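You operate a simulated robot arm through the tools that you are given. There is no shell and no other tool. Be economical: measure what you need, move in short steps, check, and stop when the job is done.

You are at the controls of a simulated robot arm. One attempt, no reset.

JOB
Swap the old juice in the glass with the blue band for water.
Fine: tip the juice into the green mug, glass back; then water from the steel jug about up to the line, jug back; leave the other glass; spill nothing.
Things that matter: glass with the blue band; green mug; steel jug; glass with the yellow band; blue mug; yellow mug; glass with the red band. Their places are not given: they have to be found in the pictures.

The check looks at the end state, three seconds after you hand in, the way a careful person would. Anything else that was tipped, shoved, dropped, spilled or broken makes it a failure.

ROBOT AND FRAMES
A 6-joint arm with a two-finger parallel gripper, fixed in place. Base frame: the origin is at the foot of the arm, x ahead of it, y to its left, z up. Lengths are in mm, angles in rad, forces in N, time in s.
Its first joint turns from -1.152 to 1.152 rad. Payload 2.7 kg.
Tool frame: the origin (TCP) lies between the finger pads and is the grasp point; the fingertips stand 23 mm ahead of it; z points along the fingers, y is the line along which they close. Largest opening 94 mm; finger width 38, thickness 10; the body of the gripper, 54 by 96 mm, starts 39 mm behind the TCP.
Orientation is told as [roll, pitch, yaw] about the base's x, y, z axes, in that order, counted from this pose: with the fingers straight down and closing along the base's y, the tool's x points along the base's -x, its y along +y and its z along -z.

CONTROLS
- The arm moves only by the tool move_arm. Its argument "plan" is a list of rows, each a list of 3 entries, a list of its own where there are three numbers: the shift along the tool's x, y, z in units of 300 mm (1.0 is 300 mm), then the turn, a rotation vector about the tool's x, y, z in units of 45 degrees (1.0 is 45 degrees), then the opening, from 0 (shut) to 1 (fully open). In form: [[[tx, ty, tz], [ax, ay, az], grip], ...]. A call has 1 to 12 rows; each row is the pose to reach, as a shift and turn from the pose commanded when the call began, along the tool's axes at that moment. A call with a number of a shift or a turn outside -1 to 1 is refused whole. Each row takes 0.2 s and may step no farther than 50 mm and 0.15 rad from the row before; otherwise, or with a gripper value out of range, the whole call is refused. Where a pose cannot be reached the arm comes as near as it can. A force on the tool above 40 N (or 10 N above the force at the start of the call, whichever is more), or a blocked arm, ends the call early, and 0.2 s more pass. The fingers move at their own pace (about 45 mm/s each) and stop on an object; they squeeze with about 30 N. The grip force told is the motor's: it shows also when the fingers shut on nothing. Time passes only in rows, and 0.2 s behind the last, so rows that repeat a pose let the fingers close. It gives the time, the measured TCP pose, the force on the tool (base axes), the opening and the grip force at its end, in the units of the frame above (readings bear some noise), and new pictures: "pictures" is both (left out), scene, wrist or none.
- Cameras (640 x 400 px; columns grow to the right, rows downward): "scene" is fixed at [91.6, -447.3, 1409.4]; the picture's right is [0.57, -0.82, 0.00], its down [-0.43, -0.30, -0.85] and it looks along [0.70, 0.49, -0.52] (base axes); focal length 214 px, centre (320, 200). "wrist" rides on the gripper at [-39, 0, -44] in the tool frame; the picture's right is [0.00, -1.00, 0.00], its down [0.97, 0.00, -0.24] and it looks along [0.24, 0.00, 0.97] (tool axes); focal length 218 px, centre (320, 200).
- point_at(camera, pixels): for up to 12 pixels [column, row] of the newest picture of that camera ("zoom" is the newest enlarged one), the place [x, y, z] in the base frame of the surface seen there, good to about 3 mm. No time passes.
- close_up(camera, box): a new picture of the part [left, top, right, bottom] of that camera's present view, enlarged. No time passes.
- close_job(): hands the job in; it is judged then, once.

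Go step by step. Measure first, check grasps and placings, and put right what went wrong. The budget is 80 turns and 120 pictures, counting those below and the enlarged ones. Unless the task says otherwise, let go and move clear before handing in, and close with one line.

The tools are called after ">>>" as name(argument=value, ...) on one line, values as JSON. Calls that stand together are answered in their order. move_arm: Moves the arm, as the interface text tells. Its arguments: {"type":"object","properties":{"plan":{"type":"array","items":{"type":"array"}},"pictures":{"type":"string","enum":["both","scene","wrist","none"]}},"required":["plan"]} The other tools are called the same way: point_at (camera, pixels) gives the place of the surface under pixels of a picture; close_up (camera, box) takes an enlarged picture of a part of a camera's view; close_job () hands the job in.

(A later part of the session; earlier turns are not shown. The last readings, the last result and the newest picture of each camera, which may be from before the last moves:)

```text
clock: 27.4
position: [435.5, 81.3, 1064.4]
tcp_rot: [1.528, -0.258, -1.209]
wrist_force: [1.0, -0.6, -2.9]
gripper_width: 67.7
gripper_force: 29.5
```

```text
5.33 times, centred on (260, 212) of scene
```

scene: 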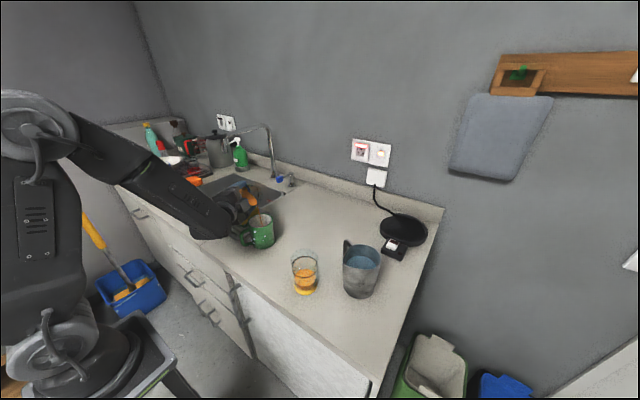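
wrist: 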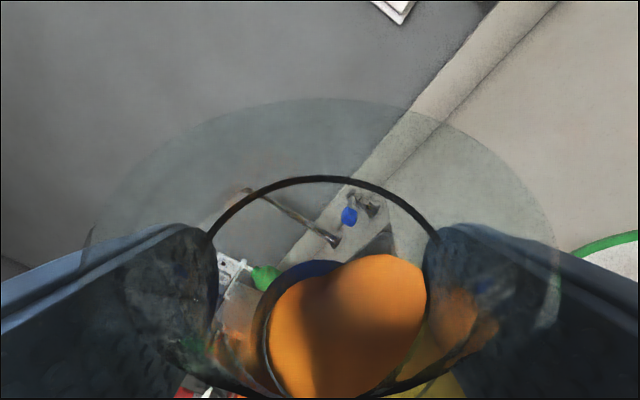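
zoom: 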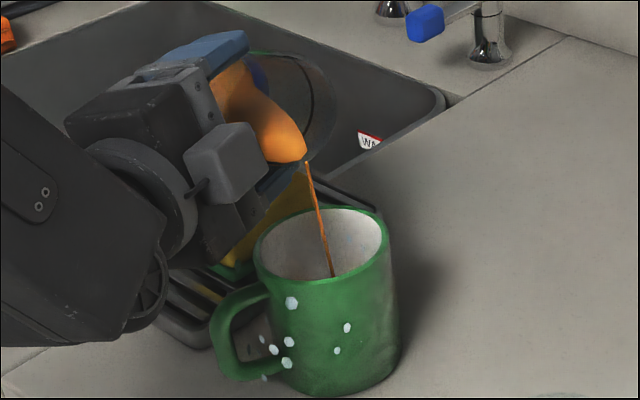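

A thin orange stream now falls from the lip at zoom (306,160) into the mug. So the flow only starts here, and the earlier specks were not poured juice. I'll continue slowly to 95°, tracking the lip.

>>> move_arm(plan=[[[-0.003, -0.001, -0.003], [0, 0, 0.037], 0.4], [[-0.007, -0.002, -0.006], [0, 0, 0.074], 0.4], [[-0.01, -0.003, -0.008], [0, 0, 0.111], 0.4], [[-0.014, -0.004, -0.011], [0, 0, 0.148], 0.4], [[-0.017, -0.005, -0.014], [0, 0, 0.185], 0.4], [[-0.021, -0.006, -0.017], [0, 0, 0.222], 0.4], [[-0.025, -0.007, -0.02], [0, 0, 0.259], 0.4], [[-0.028, -0.009, -0.022], [0, 0, 0.296], 0.4], [[-0.032, -0.01, -0.025], [0, 0, 0.333], 0.4], [[-0.036, -0.011, -0.028], [0, 0, 0.37], 0.4], [[-0.04, -0.012, -0.03], [0, 0, 0.407], 0.4], [[-0.044, -0.013, -0.033], [0, 0, 0.444], 0.4]], pictures="scene")

>>> close_up(camera="scene", box=[220, 175, 300, 250])

```text
clock: 30.0
position: [430.1, 65.0, 1065.4]
tcp_rot: [1.528, 0.092, -1.224]
wrist_force: [-0.3, -0.1, -3.0]
gripper_width: 68.1
gripper_force: 30.1
```

scene: 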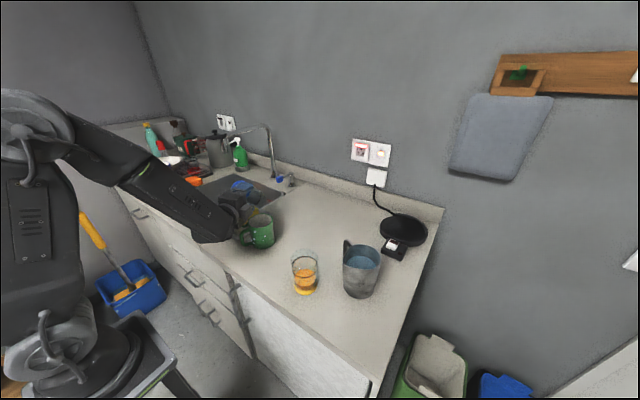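

```text
5.33 times, centred on (260, 212) of scene
```

zoom: 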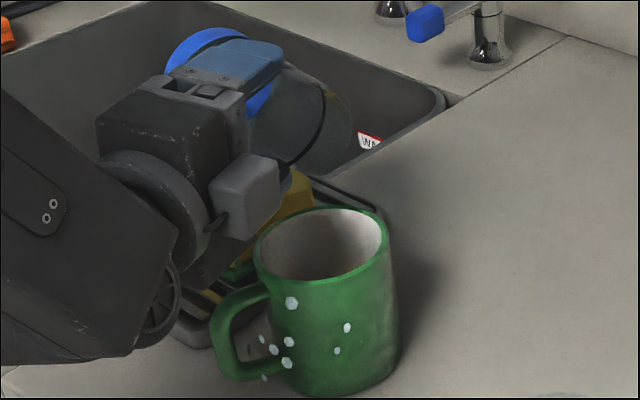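

The glass looks empty and the counter is clean. I'll tip it to 115° briefly to drain the last drops.

>>> move_arm(plan=[[[-0.017, 0.005, -0.011], [0, 0, 0.111], 0.4], [[-0.034, 0.01, -0.022], [0, 0, 0.222], 0.4], [[-0.051, 0.016, -0.033], [0, 0, 0.333], 0.4], [[-0.068, 0.021, -0.044], [0, 0, 0.444], 0.4], [[-0.068, 0.021, -0.044], [0, 0, 0.444], 0.4], [[-0.068, 0.021, -0.044], [0, 0, 0.444], 0.4], [[-0.068, 0.021, -0.044], [0, 0, 0.444], 0.4], [[-0.068, 0.021, -0.044], [0, 0, 0.444], 0.4]], pictures="both")

>>> close_up(camera="wrist", box=[160, 100, 480, 400])

```text
clock: 31.8
position: [426.4, 41.2, 1069.6]
tcp_rot: [1.523, 0.438, -1.24]
wrist_force: [-0.5, -0.5, -1.7]
gripper_width: 67.7
gripper_force: 29.1
```

scene: 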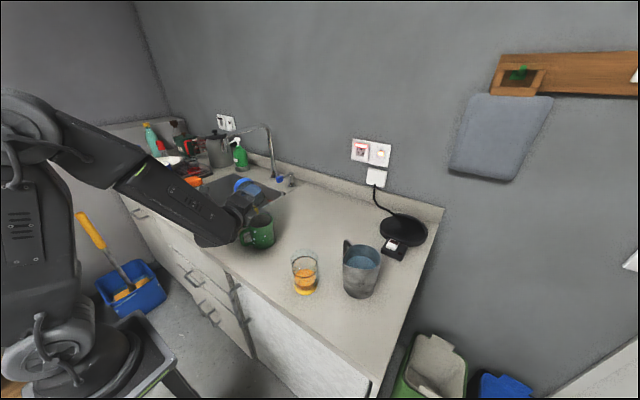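
wrist: 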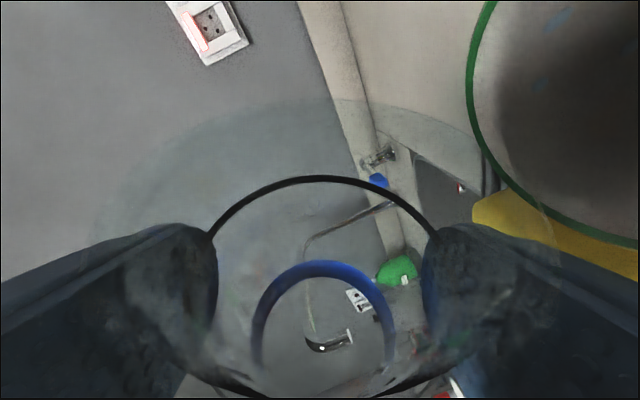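

```text
1.33 times, centred on (320, 250) of wrist
```

zoom: 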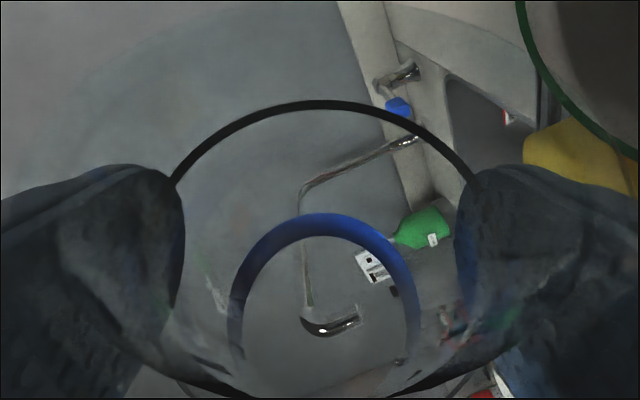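

The glass is empty (clear down to the blue band). I'll roll back upright, first in place above the mug.

>>> move_arm(plan=[[[0.019, 0.002, 0.011], [0, 0, -0.167], 0.4], [[0.037, 0.003, 0.022], [0, 0, -0.333], 0.4], [[0.056, 0.005, 0.033], [0, 0, -0.5], 0.4], [[0.074, 0.007, 0.043], [0, 0, -0.667], 0.4], [[0.093, 0.008, 0.054], [0, 0, -0.833], 0.4], [[0.111, 0.01, 0.065], [0, 0, -1], 0.4], [[0.111, 0.01, 0.065], [0, 0, -1], 0.4]], pictures="none")

>>> move_arm(plan=[[[0, 0, 0], [0, 0, -0.167], 0.4], [[0, 0, 0], [0, 0, -0.333], 0.4], [[0, 0, 0], [0, 0, -0.5], 0.4], [[0, 0, 0], [0, 0, -0.667], 0.4], [[0, 0, 0], [0, 0, -0.833], 0.4], [[0, 0, 0], [0, 0, -1], 0.4], [[0, 0, 0], [0, 0, -1], 0.4]], pictures="scene")

```text
clock: 33.4
position: [436.1, 74.0, 1085.6]
tcp_rot: [1.524, -0.348, -1.204]
wrist_force: [-0.8, -1.4, -2.1]
gripper_width: 68.0
gripper_force: 30.1
```

```text
clock: 35.0
position: [434.3, 73.1, 1086.6]
tcp_rot: [1.471, -1.134, -1.129]
wrist_force: [0.0, 1.0, -1.6]
gripper_width: 67.8
gripper_force: 30.1
```

scene: 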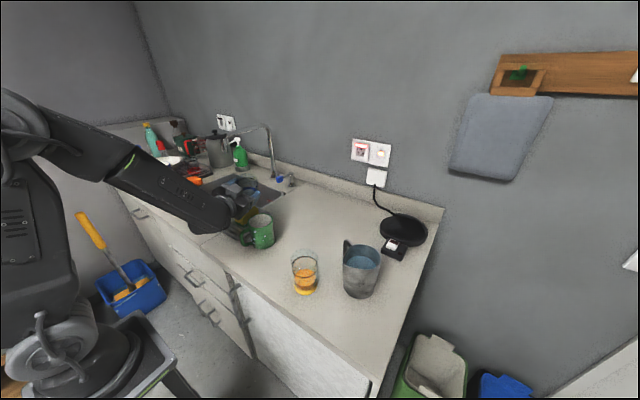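

The roll is back to 25° with the glass clear of the mug. I'll swing back right to above the glass's home while rolling and yawing to neutral.

>>> move_arm(plan=[[[-0.043, -0.058, -0.047], [0.072, -0.025, -0.09], 0.4], [[-0.086, -0.115, -0.094], [0.143, -0.05, -0.179], 0.4], [[-0.129, -0.173, -0.142], [0.215, -0.075, -0.269], 0.4], [[-0.172, -0.231, -0.189], [0.286, -0.099, -0.359], 0.4], [[-0.215, -0.288, -0.236], [0.358, -0.124, -0.448], 0.4], [[-0.258, -0.346, -0.283], [0.429, -0.149, -0.538], 0.4], [[-0.258, -0.346, -0.283], [0.429, -0.149, -0.538], 0.4]], pictures="scene")

```text
clock: 36.6
position: [397.9, -71.7, 1116.7]
tcp_rot: [1.009, -1.568, -1.008]
wrist_force: [-0.4, 0.4, -2.0]
gripper_width: 67.5
gripper_force: 30.2
```

scene: 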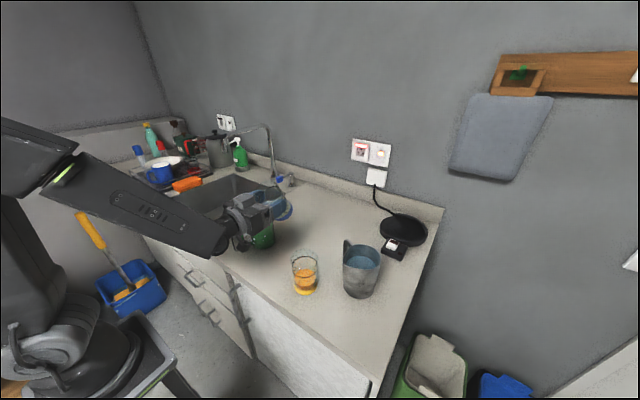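

The tool is level and neutral. I'll pitch back to the grasp angle (30° down) above the glass's home.

>>> move_arm(plan=[[[0.025, -0.012, -0.023], [0, 0.132, 0], 0.4], [[0.049, -0.024, -0.047], [0, 0.265, 0], 0.4], [[0.074, -0.035, -0.07], [0, 0.397, 0], 0.4], [[0.098, -0.047, -0.094], [0, 0.53, 0], 0.4], [[0.123, -0.059, -0.117], [0, 0.662, 0], 0.4], [[0.123, -0.059, -0.117], [0, 0.662, 0], 0.4]])

```text
clock: 38.0
position: [364.7, -91.3, 1079.9]
tcp_rot: [0.006, -1.048, -0.005]
wrist_force: [1.1, 0.0, -2.5]
gripper_width: 67.7
gripper_force: 30.1
```

scene: 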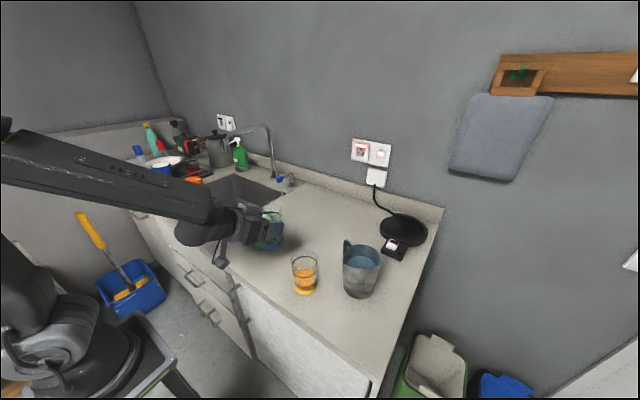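
wrist: 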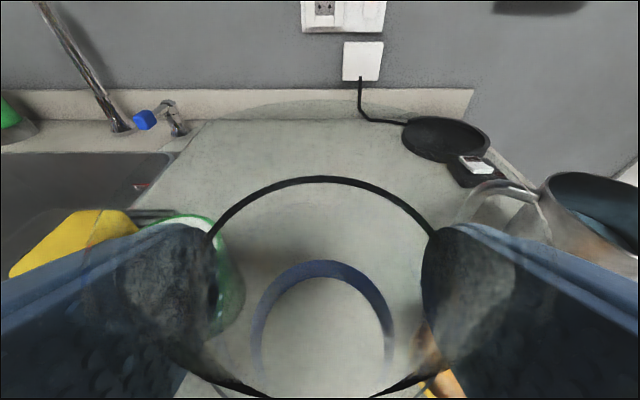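

The glass is upright and empty. I'll lower it to just above the counter.

>>> move_arm(plan=[[[0.075, 0.006, 0.042], [0, 0, 0], 0.4], [[0.15, 0.006, 0.083], [0, 0, 0], 0.4], [[0.225, 0.006, 0.125], [0, 0, 0], 0.4], [[0.295, 0.006, 0.163], [0, 0, 0], 0.4], [[0.295, 0.006, 0.163], [0, 0, 0], 0.4]], pictures="scene")

```text
clock: 39.2
position: [363.0, -88.6, 978.0]
tcp_rot: [0.008, -1.051, -0.007]
wrist_force: [-0.5, 0.0, -1.8]
gripper_width: 67.8
gripper_force: 29.8
```

scene: 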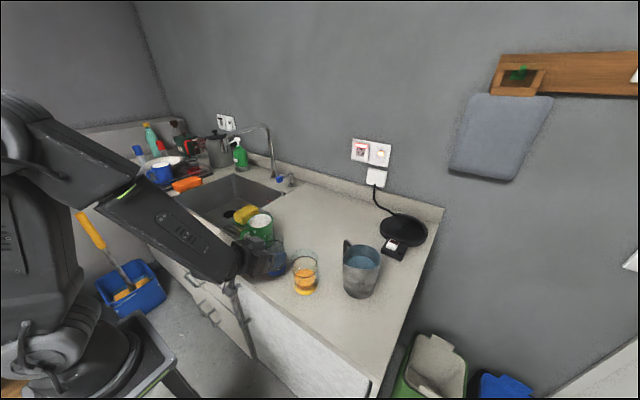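

The glass is at z 978, about 5 mm above its resting height. I'll lower slowly and watch the force.

>>> move_arm(plan=[[[0.007, -0.003, 0.004], [0, 0, 0], 0.4], [[0.0145, -0.003, 0.0085], [0, 0, 0], 0.4], [[0.0145, -0.003, 0.0085], [0, 0, 0], 0.4]], pictures="none")

```text
clock: 40.0
position: [363.5, -91.0, 974.0]
tcp_rot: [0.004, -1.054, -0.005]
wrist_force: [-2.7, -1.1, 8.8]
gripper_width: 68.0
gripper_force: 30.1
```

The counter contact shows (8.8 N up). I'll release, let the fingers open fully, then withdraw straight up.

>>> move_arm(plan=[[[0, 0, 0], [0, 0, 0], 0.85], [[0, 0, 0], [0, 0, 0], 1], [[0, 0, 0], [0, 0, 0], 1], [[-0.04, 0, -0.03], [0, 0, 0], 1], [[-0.12, 0, -0.08], [0, 0, 0], 1], [[-0.2, 0, -0.125], [0, 0, 0], 1], [[-0.3, 0, -0.18], [0, 0, 0], 1], [[-0.38, 0, -0.22], [0, 0, 0], 1]])

>>> close_up(camera="wrist", box=[180, 150, 500, 400])

```text
clock: 41.8
position: [364.2, -88.9, 1106.4]
tcp_rot: [0.004, -1.05, -0.004]
wrist_force: [0.3, 0.0, -0.5]
gripper_width: 93.8
gripper_force: 0.0
```

scene: 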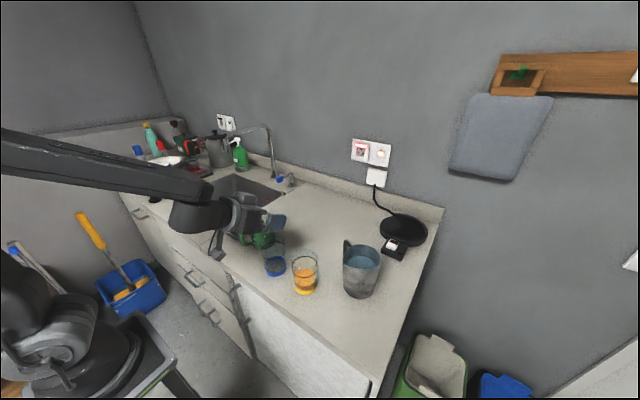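
wrist: 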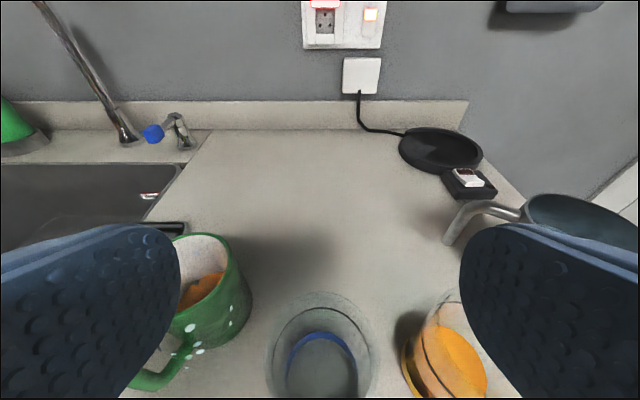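

```text
1.60 times, centred on (340, 275) of wrist
```

zoom: 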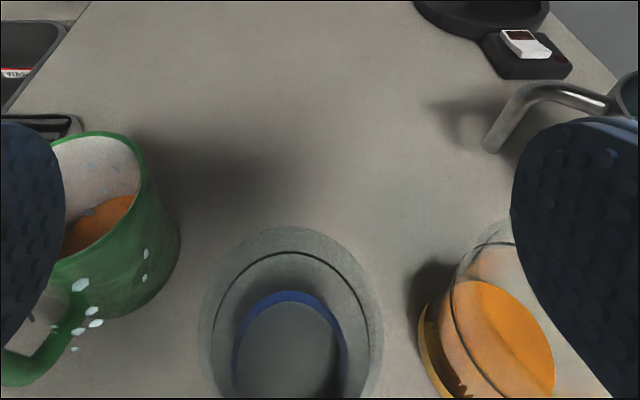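

The juice is in the mug and the blue glass is back upright and empty. The rim points give the jug a radius of ~42 mm centred near (462,−318). So I can grip it from above and pour through the spout by pitching the tool, and I'll start by swinging the tool toward vertical.

>>> move_arm(plan=[[[-0.05, -0.01, -0.05], [0, 0.1, 0], 1], [[-0.07, -0.06, -0.1], [0, 0.25, 0], 1], [[-0.07, -0.12, -0.12], [0, 0.4, 0], 1], [[-0.07, -0.18, -0.14], [0, 0.55, 0], 1], [[-0.07, -0.25, -0.16], [0, 0.7, 0], 1], [[-0.07, -0.31, -0.171], [0, 0.85, 0], 1], [[-0.07, -0.37, -0.171], [0, 1, 0], 1], [[-0.07, -0.37, -0.171], [0, 1, 0], 1]])

```text
clock: 43.6
position: [330.1, -202.4, 1148.2]
tcp_rot: [0.003, -0.261, -0.002]
wrist_force: [-0.4, -0.9, 0.5]
gripper_width: 94.1
gripper_force: 0.0
```

scene: 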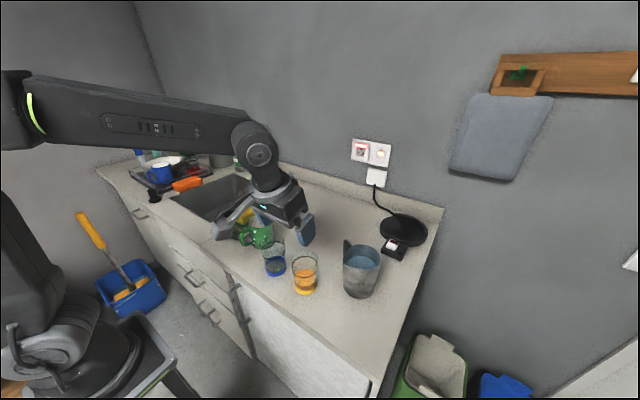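
wrist: 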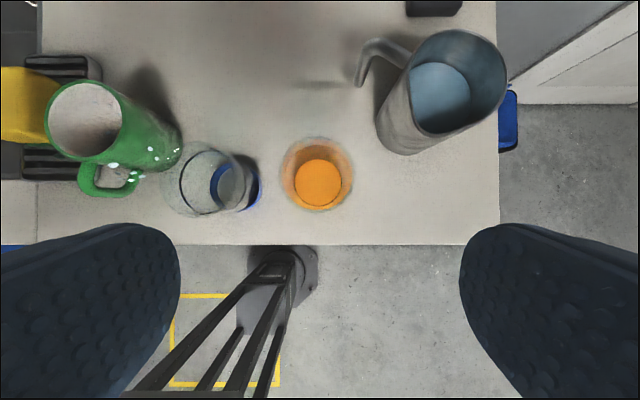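

I have a good top view. I'll measure the jug rim, spout and handle from here.

>>> close_up(camera="wrist", box=[350, 20, 520, 160])

```text
2.86 times, centred on (435, 90) of wrist
```

zoom: 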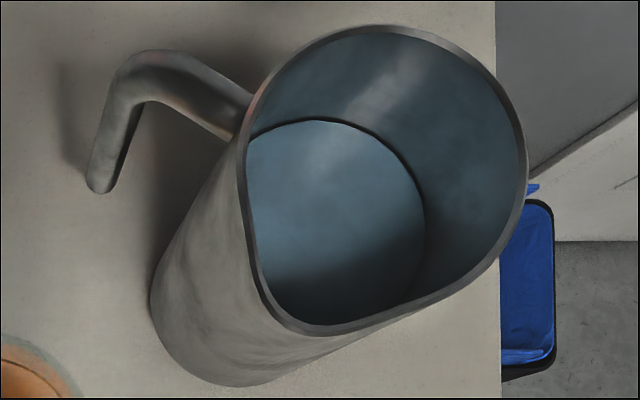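

>>> point_at(camera="zoom", pixels=[[241, 160], [250, 240], [275, 310], [320, 331], [400, 312], [480, 262], [522, 190], [510, 100], [440, 40], [370, 29], [290, 65], [160, 60]])

>>> point_at(camera="zoom", pixels=[[120, 90], [225, 115], [100, 180], [330, 180], [220, 375], [155, 300], [200, 240], [345, 345]])

```text
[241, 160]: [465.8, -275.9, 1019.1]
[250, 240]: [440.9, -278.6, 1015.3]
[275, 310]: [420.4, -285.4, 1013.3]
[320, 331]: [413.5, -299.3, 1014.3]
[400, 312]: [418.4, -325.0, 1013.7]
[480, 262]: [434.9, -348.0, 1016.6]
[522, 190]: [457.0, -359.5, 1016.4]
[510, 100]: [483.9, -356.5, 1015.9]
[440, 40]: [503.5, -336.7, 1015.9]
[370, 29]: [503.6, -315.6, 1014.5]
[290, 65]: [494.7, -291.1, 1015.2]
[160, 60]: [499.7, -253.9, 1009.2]
```

```text
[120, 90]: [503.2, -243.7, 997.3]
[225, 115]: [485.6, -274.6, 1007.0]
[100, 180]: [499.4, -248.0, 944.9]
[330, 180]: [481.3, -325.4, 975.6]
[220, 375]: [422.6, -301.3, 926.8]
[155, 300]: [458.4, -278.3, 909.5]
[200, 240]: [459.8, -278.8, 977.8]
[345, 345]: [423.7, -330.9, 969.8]
```

The jug rim fits a circle centred at (463,−318.5) with R≈42.5, the handle at ~63° and the spout at ~157°. I'll go above it with the tool vertical and yawed +16°, so the fingers miss both the handle and the spout.

>>> move_arm(plan=[[[-0.061, -0.064, 0.058], [-0.008, 0.055, -0.059], 1], [[-0.121, -0.128, 0.116], [-0.015, 0.11, -0.118], 1], [[-0.182, -0.192, 0.175], [-0.023, 0.165, -0.177], 1], [[-0.243, -0.255, 0.233], [-0.031, 0.22, -0.235], 1], [[-0.303, -0.319, 0.291], [-0.038, 0.275, -0.294], 1], [[-0.364, -0.383, 0.349], [-0.046, 0.33, -0.353], 1], [[-0.364, -0.383, 0.349], [-0.046, 0.33, -0.353], 1]])

```text
clock: 45.2
position: [460.3, -315.7, 1075.3]
tcp_rot: [0.003, -0.004, 0.279]
wrist_force: [0.2, 0.8, -0.7]
gripper_width: 94.0
gripper_force: 0.0
```

scene: 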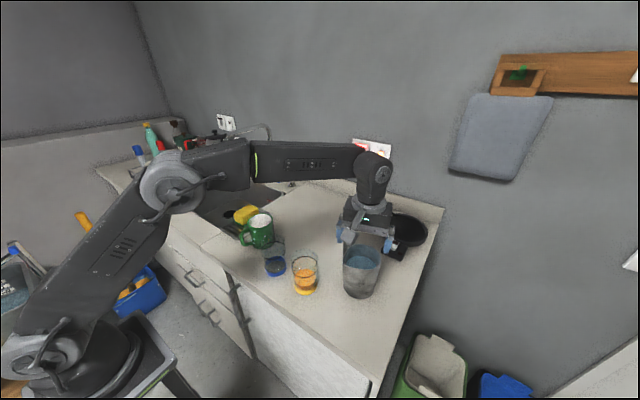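
wrist: 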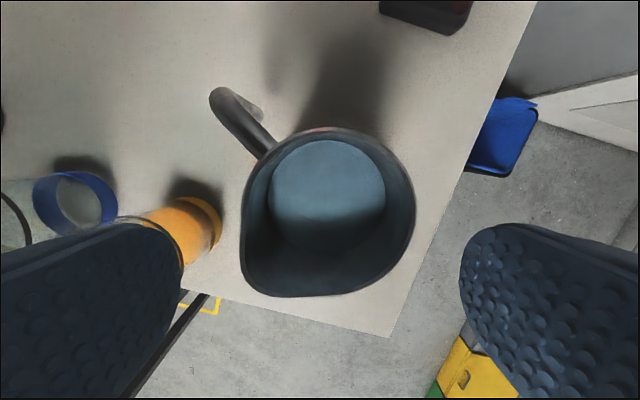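

Reach is fine. In the wrist view the rim spans columns 241–415 (centre 328), so I'll shift ~4 mm right and descend to just above the rim for a check.

>>> move_arm(plan=[[[-0.01, -0.013, 0], [0, 0, 0], 1], [[-0.01, -0.013, 0.06], [0, 0, 0], 1], [[-0.01, -0.013, 0.115], [0, 0, 0], 1], [[-0.01, -0.013, 0.115], [0, 0, 0], 1]], pictures="wrist")

```text
clock: 46.2
position: [466.3, -320.0, 1039.1]
tcp_rot: [0.001, -0.004, 0.279]
wrist_force: [-0.6, 0.2, -0.2]
gripper_width: 94.4
gripper_force: 0.0
```

wrist: 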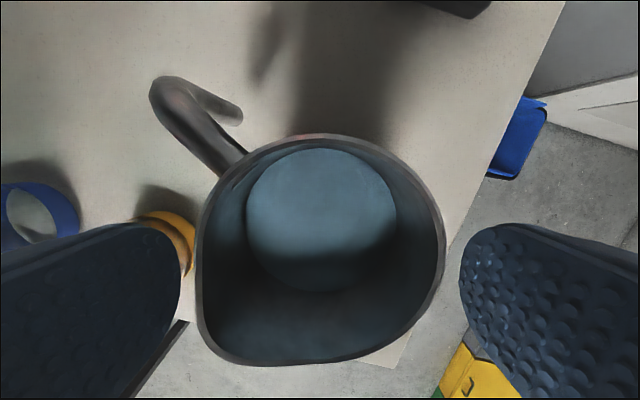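

The rim (columns 196–445) is centred between the fingers and the handle is clear. I'll descend to TCP z≈987.

>>> move_arm(plan=[[[0, 0, 0.035], [0, 0, 0], 1], [[0, 0, 0.07], [0, 0, 0], 1], [[0, 0, 0.105], [0, 0, 0], 1], [[0, 0, 0.14], [0, 0, 0], 1], [[0, 0, 0.173], [0, 0, 0], 1], [[0, 0, 0.173], [0, 0, 0], 1]], pictures="wrist")

```text
clock: 47.6
position: [467.1, -320.1, 990.0]
tcp_rot: [0.002, -0.004, 0.278]
wrist_force: [0.8, 0.2, -1.1]
gripper_width: 93.9
gripper_force: 0.0
```

wrist: 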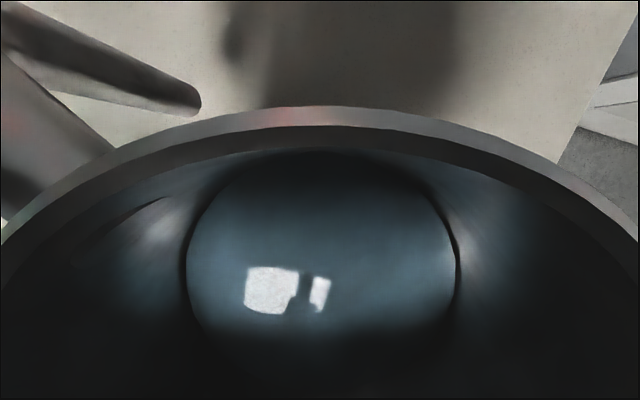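

No contact. I'll close on the jug body.

>>> move_arm(plan=[[[0, 0, 0], [0, 0, 0], 0.9], [[0, 0, 0], [0, 0, 0], 0.75], [[0, 0, 0], [0, 0, 0], 0.6], [[0, 0, 0], [0, 0, 0], 0.6]], pictures="none")

>>> move_arm(plan=[[[0, 0, -0.01], [0, 0, 0], 0.6], [[0, 0, -0.035], [0, 0, 0], 0.6], [[0, 0, -0.1], [0, 0, 0], 0.6], [[0, 0, -0.1], [0, 0, 0], 0.6]], pictures="scene")

```text
clock: 48.6
position: [465.8, -318.9, 988.4]
tcp_rot: [0.002, -0.004, 0.277]
wrist_force: [0.5, -0.6, -0.2]
gripper_width: 86.0
gripper_force: 30.2
```

```text
clock: 49.6
position: [467.2, -318.7, 1019.3]
tcp_rot: [0.002, -0.002, 0.278]
wrist_force: [-0.6, 0.5, -6.1]
gripper_width: 86.0
gripper_force: 29.9
```

scene: 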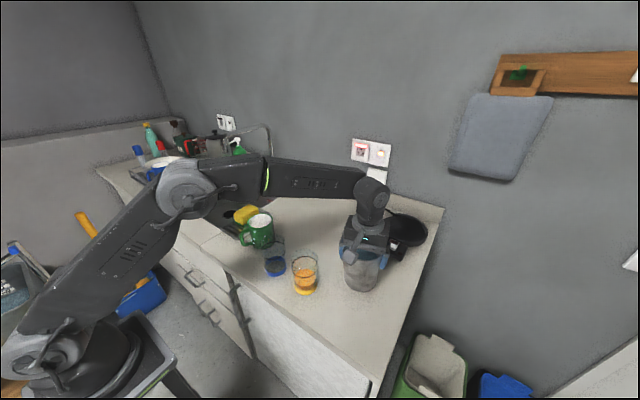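

The jug is held firmly (86.0 mm, about 6 N), and its home TCP is (466,−319,988.5). I'll raise it high and carry it above the other glass to just behind the blue glass, yawing −20°.

>>> move_arm(plan=[[[0, 0, -0.1], [0, 0, 0], 0.6], [[0, 0, -0.2], [0, 0, 0], 0.6], [[0, 0.03, -0.303], [0, 0, 0], 0.6], [[0, 0.11, -0.303], [0, 0, 0.05], 0.6], [[-0.001, 0.2, -0.303], [0, 0, 0.12], 0.6], [[-0.002, 0.29, -0.303], [0, 0, 0.19], 0.6], [[-0.002, 0.38, -0.303], [0, 0, 0.26], 0.6], [[-0.003, 0.47, -0.303], [0, 0, 0.33], 0.6], [[-0.003, 0.56, -0.303], [0, 0, 0.39], 0.6], [[-0.004, 0.64, -0.303], [0, 0, 0.444], 0.6], [[-0.004, 0.682, -0.303], [0, 0, 0.444], 0.6], [[-0.004, 0.682, -0.303], [0, 0, 0.444], 0.6]])

```text
clock: 52.2
position: [409.1, -121.5, 1109.4]
tcp_rot: [0.003, -0.004, -0.069]
wrist_force: [0.5, -0.4, -6.7]
gripper_width: 86.1
gripper_force: 29.9
```

scene: 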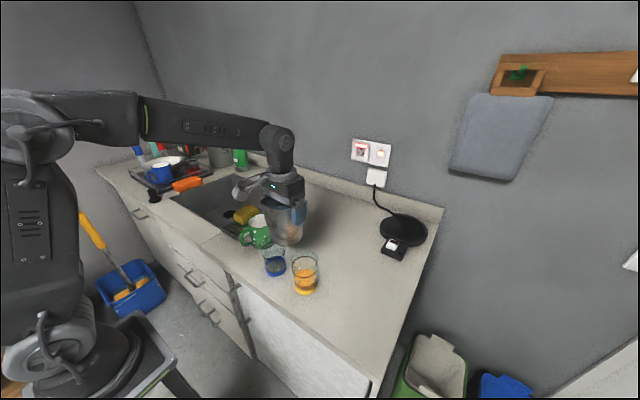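
wrist: 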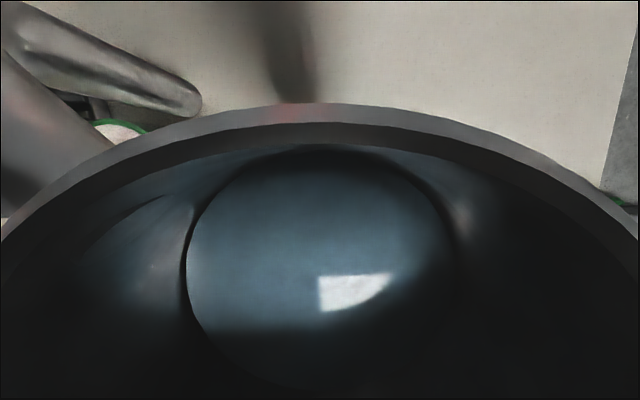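

The jug is steady and level. I'll tilt it 30° toward the spout side, which is below the pour angle, while lowering it to the pouring spot and checking reach.

>>> move_arm(plan=[[[-0.011, -0.008, 0.03], [0.07, -0.086, 0], 0.6], [[-0.02, -0.015, 0.06], [0.14, -0.173, 0], 0.6], [[-0.03, -0.022, 0.09], [0.21, -0.259, 0], 0.6], [[-0.04, -0.03, 0.12], [0.28, -0.345, 0], 0.6], [[-0.05, -0.035, 0.14], [0.35, -0.432, 0], 0.6], [[-0.055, -0.038, 0.148], [0.42, -0.518, 0], 0.6], [[-0.055, -0.038, 0.148], [0.42, -0.518, 0], 0.6]], pictures="scene")

>>> close_up(camera="scene", box=[240, 170, 340, 300])

```text
clock: 53.1
position: [423.5, -132.5, 1088.4]
tcp_rot: [-0.195, -0.252, -0.043]
wrist_force: [-0.2, -2.1, 3.9]
gripper_width: 83.1
gripper_force: 30.3
stopped in row 4: the force on the tool passed its limit (the readings are from after the stop); the commanded pose is now the measured one
```

scene: 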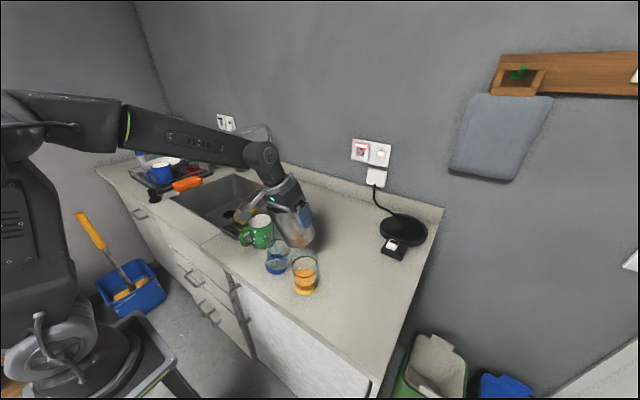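

```text
3.08 times, centred on (290, 235) of scene
```

zoom: 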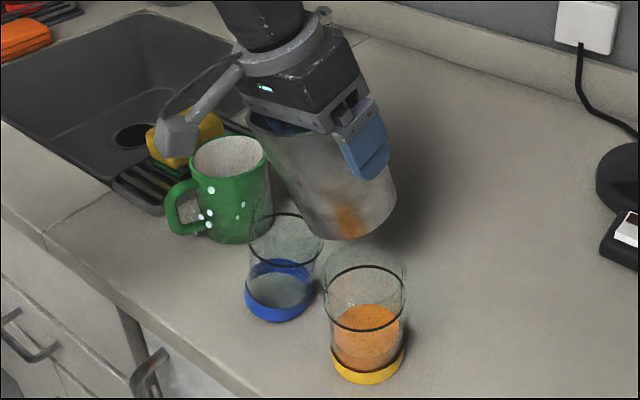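

The move stopped on force and the width went from 86 to 83 mm, so the jug may have shifted in the grip. Both glasses still stand. I'll look at the wrist view before doing anything.

>>> close_up(camera="wrist", box=[0, 0, 640, 400])

>>> close_up(camera="scene", box=[260, 190, 330, 260])

```text
1.00 times, centred on (320, 200) of wrist
```

zoom: 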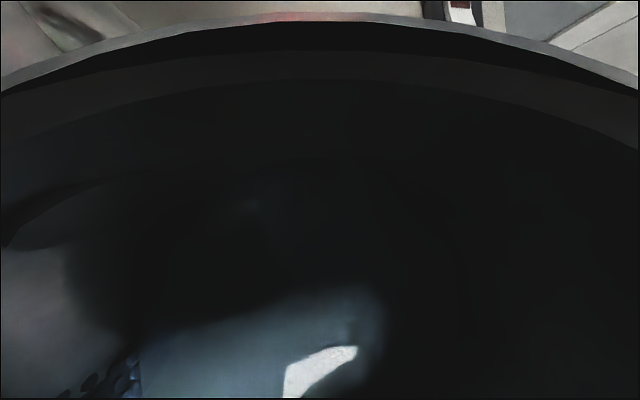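

```text
5.71 times, centred on (295, 225) of scene
```

zoom: 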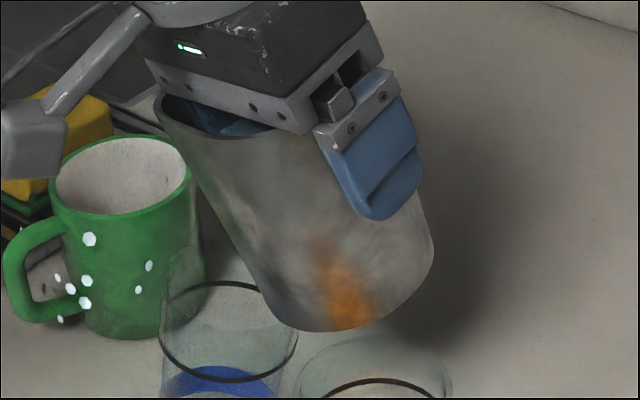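

In the wrist view the jug's far rim rose from row ~103 to ~20, so the jug was pushed up and tilted slightly in the grip, probably by touching a glass rim. I'll check whether either glass moved and where the jug is.

>>> point_at(camera="scene", pixels=[[305, 283], [305, 291], [273, 274], [295, 291], [315, 289], [265, 270], [283, 270], [296, 243], [300, 236], [290, 225], [275, 207], [310, 228]])

>>> close_up(camera="scene", box=[235, 205, 331, 301])

```text
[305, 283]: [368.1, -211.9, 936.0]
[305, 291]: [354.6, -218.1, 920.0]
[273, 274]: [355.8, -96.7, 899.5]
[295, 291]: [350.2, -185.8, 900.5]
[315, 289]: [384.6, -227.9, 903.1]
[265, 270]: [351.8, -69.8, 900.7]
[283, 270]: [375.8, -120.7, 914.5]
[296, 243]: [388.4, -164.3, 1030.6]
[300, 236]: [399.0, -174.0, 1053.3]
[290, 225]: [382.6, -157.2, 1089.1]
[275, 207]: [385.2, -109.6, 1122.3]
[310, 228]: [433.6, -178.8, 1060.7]
```

```text
4.17 times, centred on (283, 253) of scene
```

zoom: 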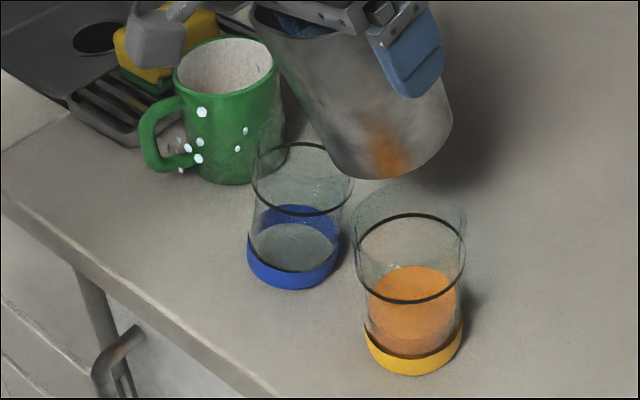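

The yellow glass hasn't moved. The blue glass stands but shifted a few mm, so the jug base must have brushed its rim. I'll raise the jug straight up 60 mm and inspect the grip.

>>> move_arm(plan=[[[-0.017, -0.013, -0.063], [0, 0, 0], 0.6], [[-0.034, -0.025, -0.127], [0, 0, 0], 0.6], [[-0.05, -0.038, -0.19], [0, 0, 0], 0.6], [[-0.05, -0.038, -0.19], [0, 0, 0], 0.6]])

>>> close_up(camera="scene", box=[235, 165, 345, 300])

```text
clock: 54.1
position: [421.4, -133.6, 1148.0]
tcp_rot: [-0.195, -0.25, -0.043]
wrist_force: [0.1, -0.8, -6.2]
gripper_width: 83.2
gripper_force: 29.5
```

scene: 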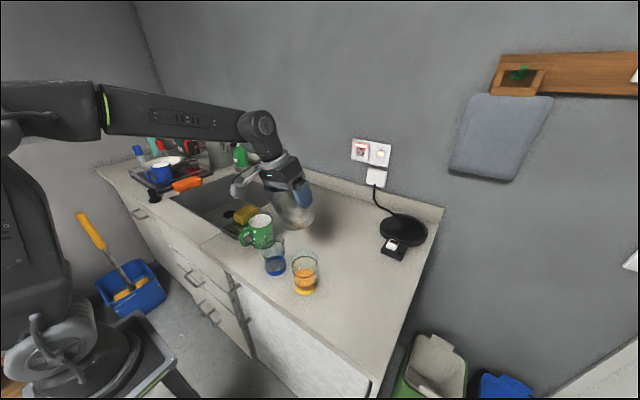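
wrist: 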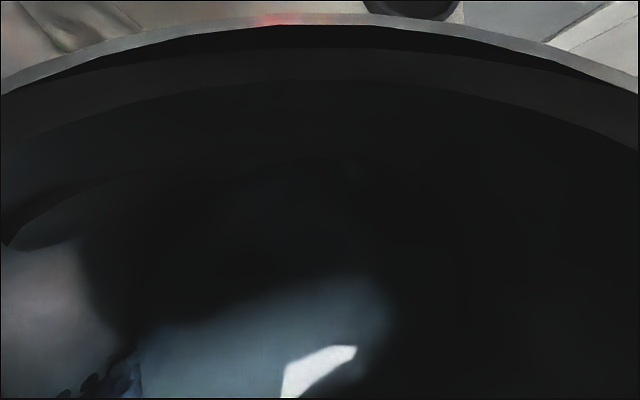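

```text
2.96 times, centred on (290, 232) of scene
```

zoom: 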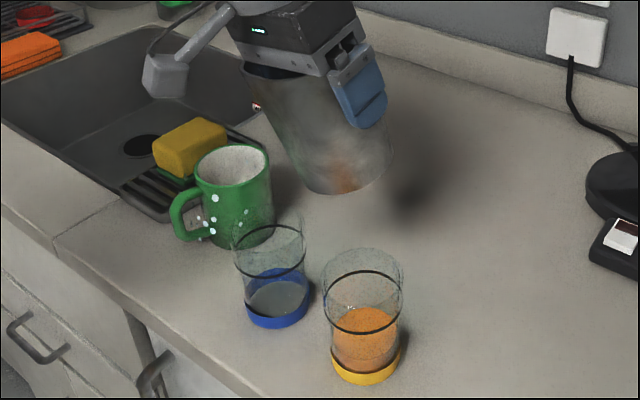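

The jug hangs free again (6.2 N) and everything stands. I'll measure the jug's actual pose and the blue glass's new position.

>>> point_at(camera="zoom", pixels=[[310, 186], [343, 190], [386, 165], [272, 120], [246, 70], [270, 78], [320, 85], [390, 140], [250, 310], [278, 324], [308, 296], [270, 279]])

>>> point_at(camera="wrist", pixels=[[320, 17], [60, 70], [580, 65], [200, 25], [440, 20], [200, 300], [300, 310]])

```text
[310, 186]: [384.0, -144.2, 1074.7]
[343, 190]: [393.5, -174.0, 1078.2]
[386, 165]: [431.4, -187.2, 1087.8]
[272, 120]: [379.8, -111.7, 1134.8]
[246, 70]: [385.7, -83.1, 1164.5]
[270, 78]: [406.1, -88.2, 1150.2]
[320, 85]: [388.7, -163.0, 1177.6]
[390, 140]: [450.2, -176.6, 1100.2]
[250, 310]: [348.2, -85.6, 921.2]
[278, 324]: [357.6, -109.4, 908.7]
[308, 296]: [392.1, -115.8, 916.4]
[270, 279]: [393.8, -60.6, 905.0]
```

```text
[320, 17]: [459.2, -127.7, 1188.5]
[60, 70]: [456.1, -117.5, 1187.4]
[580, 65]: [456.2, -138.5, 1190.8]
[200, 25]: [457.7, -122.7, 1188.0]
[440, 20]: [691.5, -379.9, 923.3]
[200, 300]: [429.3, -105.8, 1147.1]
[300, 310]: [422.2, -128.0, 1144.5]
```

The jug slid up slightly in the grip but is stable, and the blue glass is now centred at about (380,−86). I'll tilt further while still high, to ~36° tool tilt, then come down partway.

>>> move_arm(plan=[[[0.003, 0, 0], [0.063, -0.078, 0], 0.6], [[0.003, 0, 0], [0.126, -0.155, 0], 0.6], [[0.003, 0.003, 0.01], [0.189, -0.233, 0], 0.6], [[0.003, 0.014, 0.06], [0.252, -0.31, 0], 0.6], [[0.003, 0.028, 0.11], [0.252, -0.31, 0], 0.6], [[0.003, 0.028, 0.134], [0.252, -0.31, 0], 0.6], [[0.003, 0.028, 0.134], [0.252, -0.31, 0], 0.6]], pictures="scene")

>>> close_up(camera="scene", box=[240, 180, 330, 290])

```text
clock: 55.7
position: [432.4, -132.5, 1107.1]
tcp_rot: [-0.422, -0.482, 0.034]
wrist_force: [-1.0, 0.5, -5.7]
gripper_width: 83.0
gripper_force: 30.3
```

scene: 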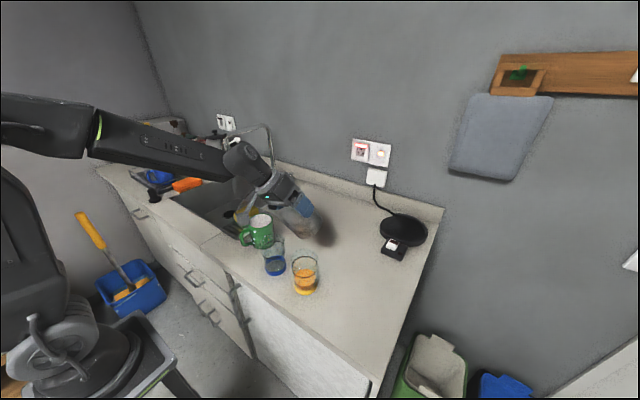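

```text
3.64 times, centred on (285, 235) of scene
```

zoom: 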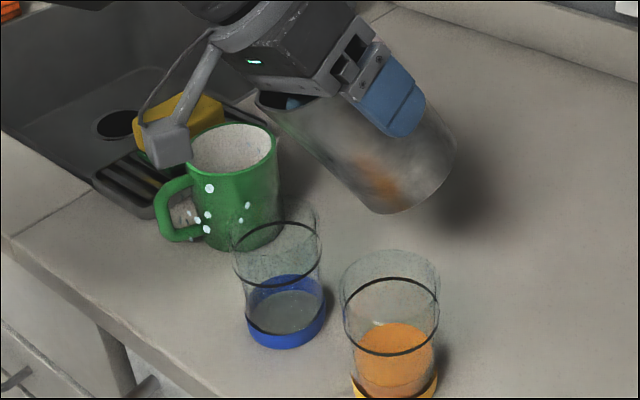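

The tilt works. I'll locate the spout lip and the water relative to the glass.

>>> point_at(camera="zoom", pixels=[[258, 96], [262, 104], [270, 112], [285, 103], [295, 104], [310, 97], [320, 120], [345, 190], [400, 208], [235, 268], [320, 262], [276, 240]])

```text
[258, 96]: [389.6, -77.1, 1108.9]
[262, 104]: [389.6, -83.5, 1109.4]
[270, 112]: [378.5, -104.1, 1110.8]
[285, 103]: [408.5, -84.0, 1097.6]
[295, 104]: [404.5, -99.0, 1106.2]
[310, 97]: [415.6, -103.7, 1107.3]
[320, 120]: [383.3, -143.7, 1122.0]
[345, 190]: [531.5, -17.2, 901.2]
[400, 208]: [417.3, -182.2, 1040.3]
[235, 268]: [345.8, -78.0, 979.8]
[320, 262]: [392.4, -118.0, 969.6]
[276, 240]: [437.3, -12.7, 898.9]
```

The spout lip is at about (383,−91,1110) and the water is ~4 mm below it. I'll lower 32 mm, which keeps the jug base above the yellow glass, set the lip slightly upstream, then tilt slowly by 8°.

>>> move_arm(plan=[[[0.015, 0.015, 0.05], [0, 0, 0], 0.6], [[0.03, 0.03, 0.101], [0, 0, 0], 0.6], [[0.03, 0.03, 0.101], [0.0, 0.0, 0], 0.6], [[0.03, 0.03, 0.101], [0.022, -0.028, 0], 0.6], [[0.03, 0.03, 0.101], [0.044, -0.056, 0], 0.6], [[0.03, 0.03, 0.101], [0.067, -0.083, 0], 0.6], [[0.03, 0.03, 0.101], [0.089, -0.111, 0], 0.6], [[0.03, 0.03, 0.101], [0.111, -0.139, 0], 0.6]], pictures="scene")

>>> close_up(camera="scene", box=[240, 190, 330, 290])

```text
clock: 57.5
position: [439.1, -137.2, 1075.0]
tcp_rot: [-0.541, -0.58, 0.093]
wrist_force: [-0.5, -0.3, -5.1]
gripper_width: 82.9
gripper_force: 29.6
```

scene: 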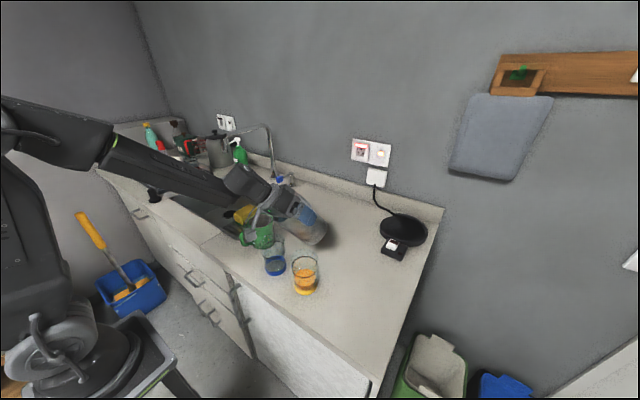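

```text
4.00 times, centred on (285, 240) of scene
```

zoom: 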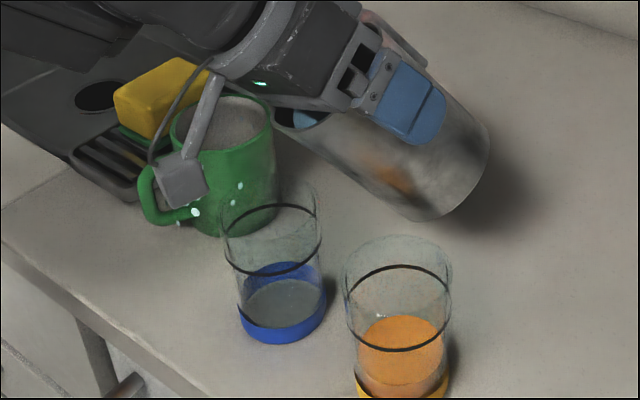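

No flow yet. A bracket with a box on the gripper hangs near the mug at zoom (180,180), so I'll measure it along with the lip and the water.

>>> point_at(camera="zoom", pixels=[[180, 185], [165, 195], [205, 110], [275, 112], [280, 125], [295, 130], [305, 118], [325, 115], [430, 218], [480, 175], [395, 205], [195, 212]])

```text
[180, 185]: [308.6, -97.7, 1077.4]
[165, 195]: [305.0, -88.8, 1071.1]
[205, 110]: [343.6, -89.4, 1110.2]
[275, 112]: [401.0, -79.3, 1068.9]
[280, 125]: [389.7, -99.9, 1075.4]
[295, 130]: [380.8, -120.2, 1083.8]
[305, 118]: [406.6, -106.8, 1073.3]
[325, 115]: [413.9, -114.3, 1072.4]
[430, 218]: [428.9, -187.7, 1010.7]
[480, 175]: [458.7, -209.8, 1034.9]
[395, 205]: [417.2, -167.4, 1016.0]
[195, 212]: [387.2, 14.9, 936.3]
```

The water surface (z≈1073) is almost level with the lip near (398,−82). I'll shift ~10 mm so the stream lands centrally, and tilt 3° more.

>>> move_arm(plan=[[[0.013, -0.032, -0.005], [0, 0, 0], 0.6], [[0.013, -0.032, -0.005], [0.014, -0.017, 0], 0.6], [[0.013, -0.032, -0.005], [0.028, -0.035, 0], 0.6], [[0.013, -0.032, -0.005], [0.042, -0.052, 0], 0.6], [[0.013, -0.032, -0.005], [0.042, -0.052, 0], 0.6]], pictures="scene")

>>> close_up(camera="scene", box=[250, 195, 320, 285])

```text
clock: 58.7
position: [433.0, -143.9, 1078.8]
tcp_rot: [-0.586, -0.614, 0.119]
wrist_force: [1.6, 0.9, -5.4]
gripper_width: 83.1
gripper_force: 29.7
```

scene: 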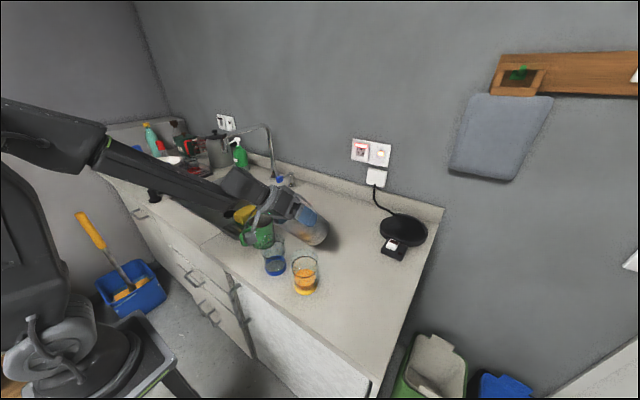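

```text
4.44 times, centred on (285, 240) of scene
```

zoom: 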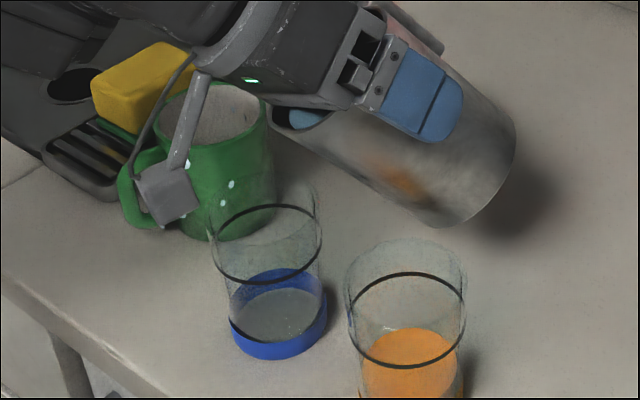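

Still no flow, with the water edge a few pixels from the spout at zoom (272–288,112). I'll tilt another 6° slowly.

>>> move_arm(plan=[[[0, 0, 0], [0.014, -0.017, 0], 0.6], [[0, 0, 0], [0.028, -0.035, 0], 0.6], [[0, 0, 0], [0.042, -0.052, 0], 0.6], [[0, 0, 0], [0.056, -0.069, 0], 0.6], [[0, 0, 0], [0.07, -0.087, 0], 0.6], [[0, 0, 0], [0.083, -0.104, 0], 0.6]], pictures="none")

>>> close_up(camera="scene", box=[250, 195, 320, 285])

>>> point_at(camera="zoom", pixels=[[270, 112], [278, 124], [290, 128], [305, 118], [270, 260], [265, 270], [440, 225], [400, 205], [165, 205]])

```text
clock: 60.1
position: [432.0, -144.4, 1078.8]
tcp_rot: [-0.689, -0.679, 0.182]
wrist_force: [-0.5, 0.2, -5.7]
gripper_width: 83.1
gripper_force: 29.7
```

```text
4.44 times, centred on (285, 240) of scene
```

zoom: 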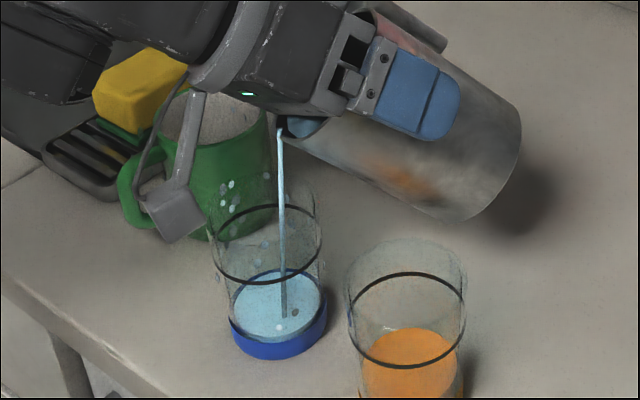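

```text
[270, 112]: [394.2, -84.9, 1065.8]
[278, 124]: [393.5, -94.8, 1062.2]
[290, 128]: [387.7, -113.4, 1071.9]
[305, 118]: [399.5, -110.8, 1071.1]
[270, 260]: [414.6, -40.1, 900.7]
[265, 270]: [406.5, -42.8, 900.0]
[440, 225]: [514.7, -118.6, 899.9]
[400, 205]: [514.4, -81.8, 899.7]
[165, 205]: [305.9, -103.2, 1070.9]
```

Water is streaming cleanly into the blue glass (zoom column ~283). I'll hold this tilt about a second and check the level.

>>> move_arm(plan=[[[0, 0, 0], [0, 0, 0], 0.6], [[0, 0, 0], [0, 0, 0], 0.6], [[0, 0, 0], [0.014, -0.017, 0], 0.6], [[0, 0, 0], [0.028, -0.035, 0], 0.6]], pictures="none")

>>> close_up(camera="scene", box=[250, 195, 320, 285])

```text
clock: 61.1
position: [433.5, -145.0, 1078.8]
tcp_rot: [-0.725, -0.7, 0.204]
wrist_force: [-0.8, -0.5, -5.7]
gripper_width: 82.9
gripper_force: 30.2
```

```text
4.44 times, centred on (285, 240) of scene
```

zoom: 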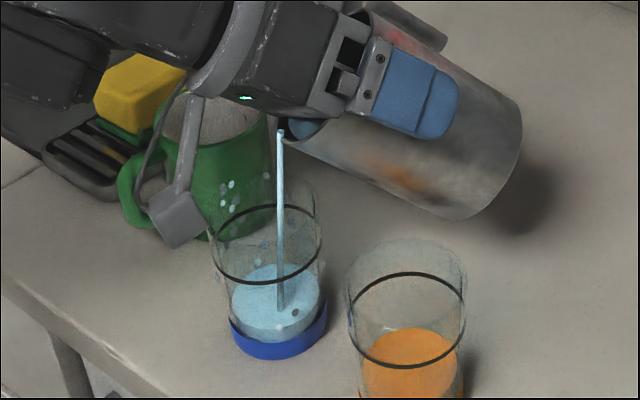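

The level is rising well. I'll continue tilting slowly, 5° over 1.4 s.

>>> move_arm(plan=[[[0, 0, 0], [0.012, -0.015, 0], 0.6], [[0, 0, 0], [0.024, -0.029, 0], 0.6], [[0, 0, 0], [0.035, -0.043, 0], 0.6], [[0, 0, 0], [0.047, -0.058, 0], 0.6], [[0, 0, 0], [0.058, -0.072, 0], 0.6], [[0, 0, 0], [0.07, -0.087, 0], 0.6]], pictures="none")

>>> close_up(camera="scene", box=[250, 195, 320, 285])

>>> point_at(camera="zoom", pixels=[[255, 275], [265, 285], [275, 265], [240, 285], [290, 290], [283, 130]])

```text
clock: 62.5
position: [432.1, -144.7, 1079.8]
tcp_rot: [-0.823, -0.75, 0.269]
wrist_force: [0.7, -1.0, -4.3]
gripper_width: 83.1
gripper_force: 29.9
```

```text
4.44 times, centred on (285, 240) of scene
```

zoom: 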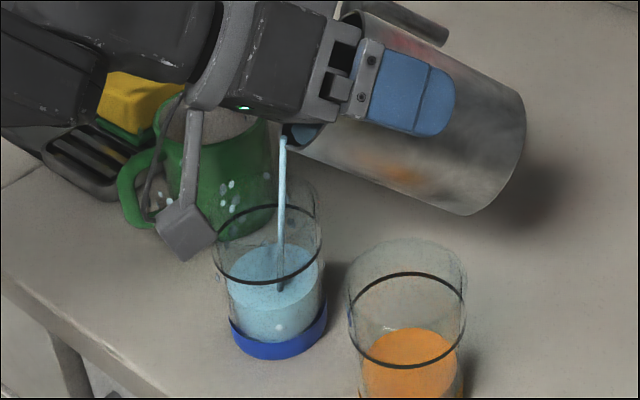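

```text
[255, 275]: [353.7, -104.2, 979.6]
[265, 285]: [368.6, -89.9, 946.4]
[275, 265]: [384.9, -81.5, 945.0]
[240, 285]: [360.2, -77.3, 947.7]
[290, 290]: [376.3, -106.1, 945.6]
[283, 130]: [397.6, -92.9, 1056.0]
```

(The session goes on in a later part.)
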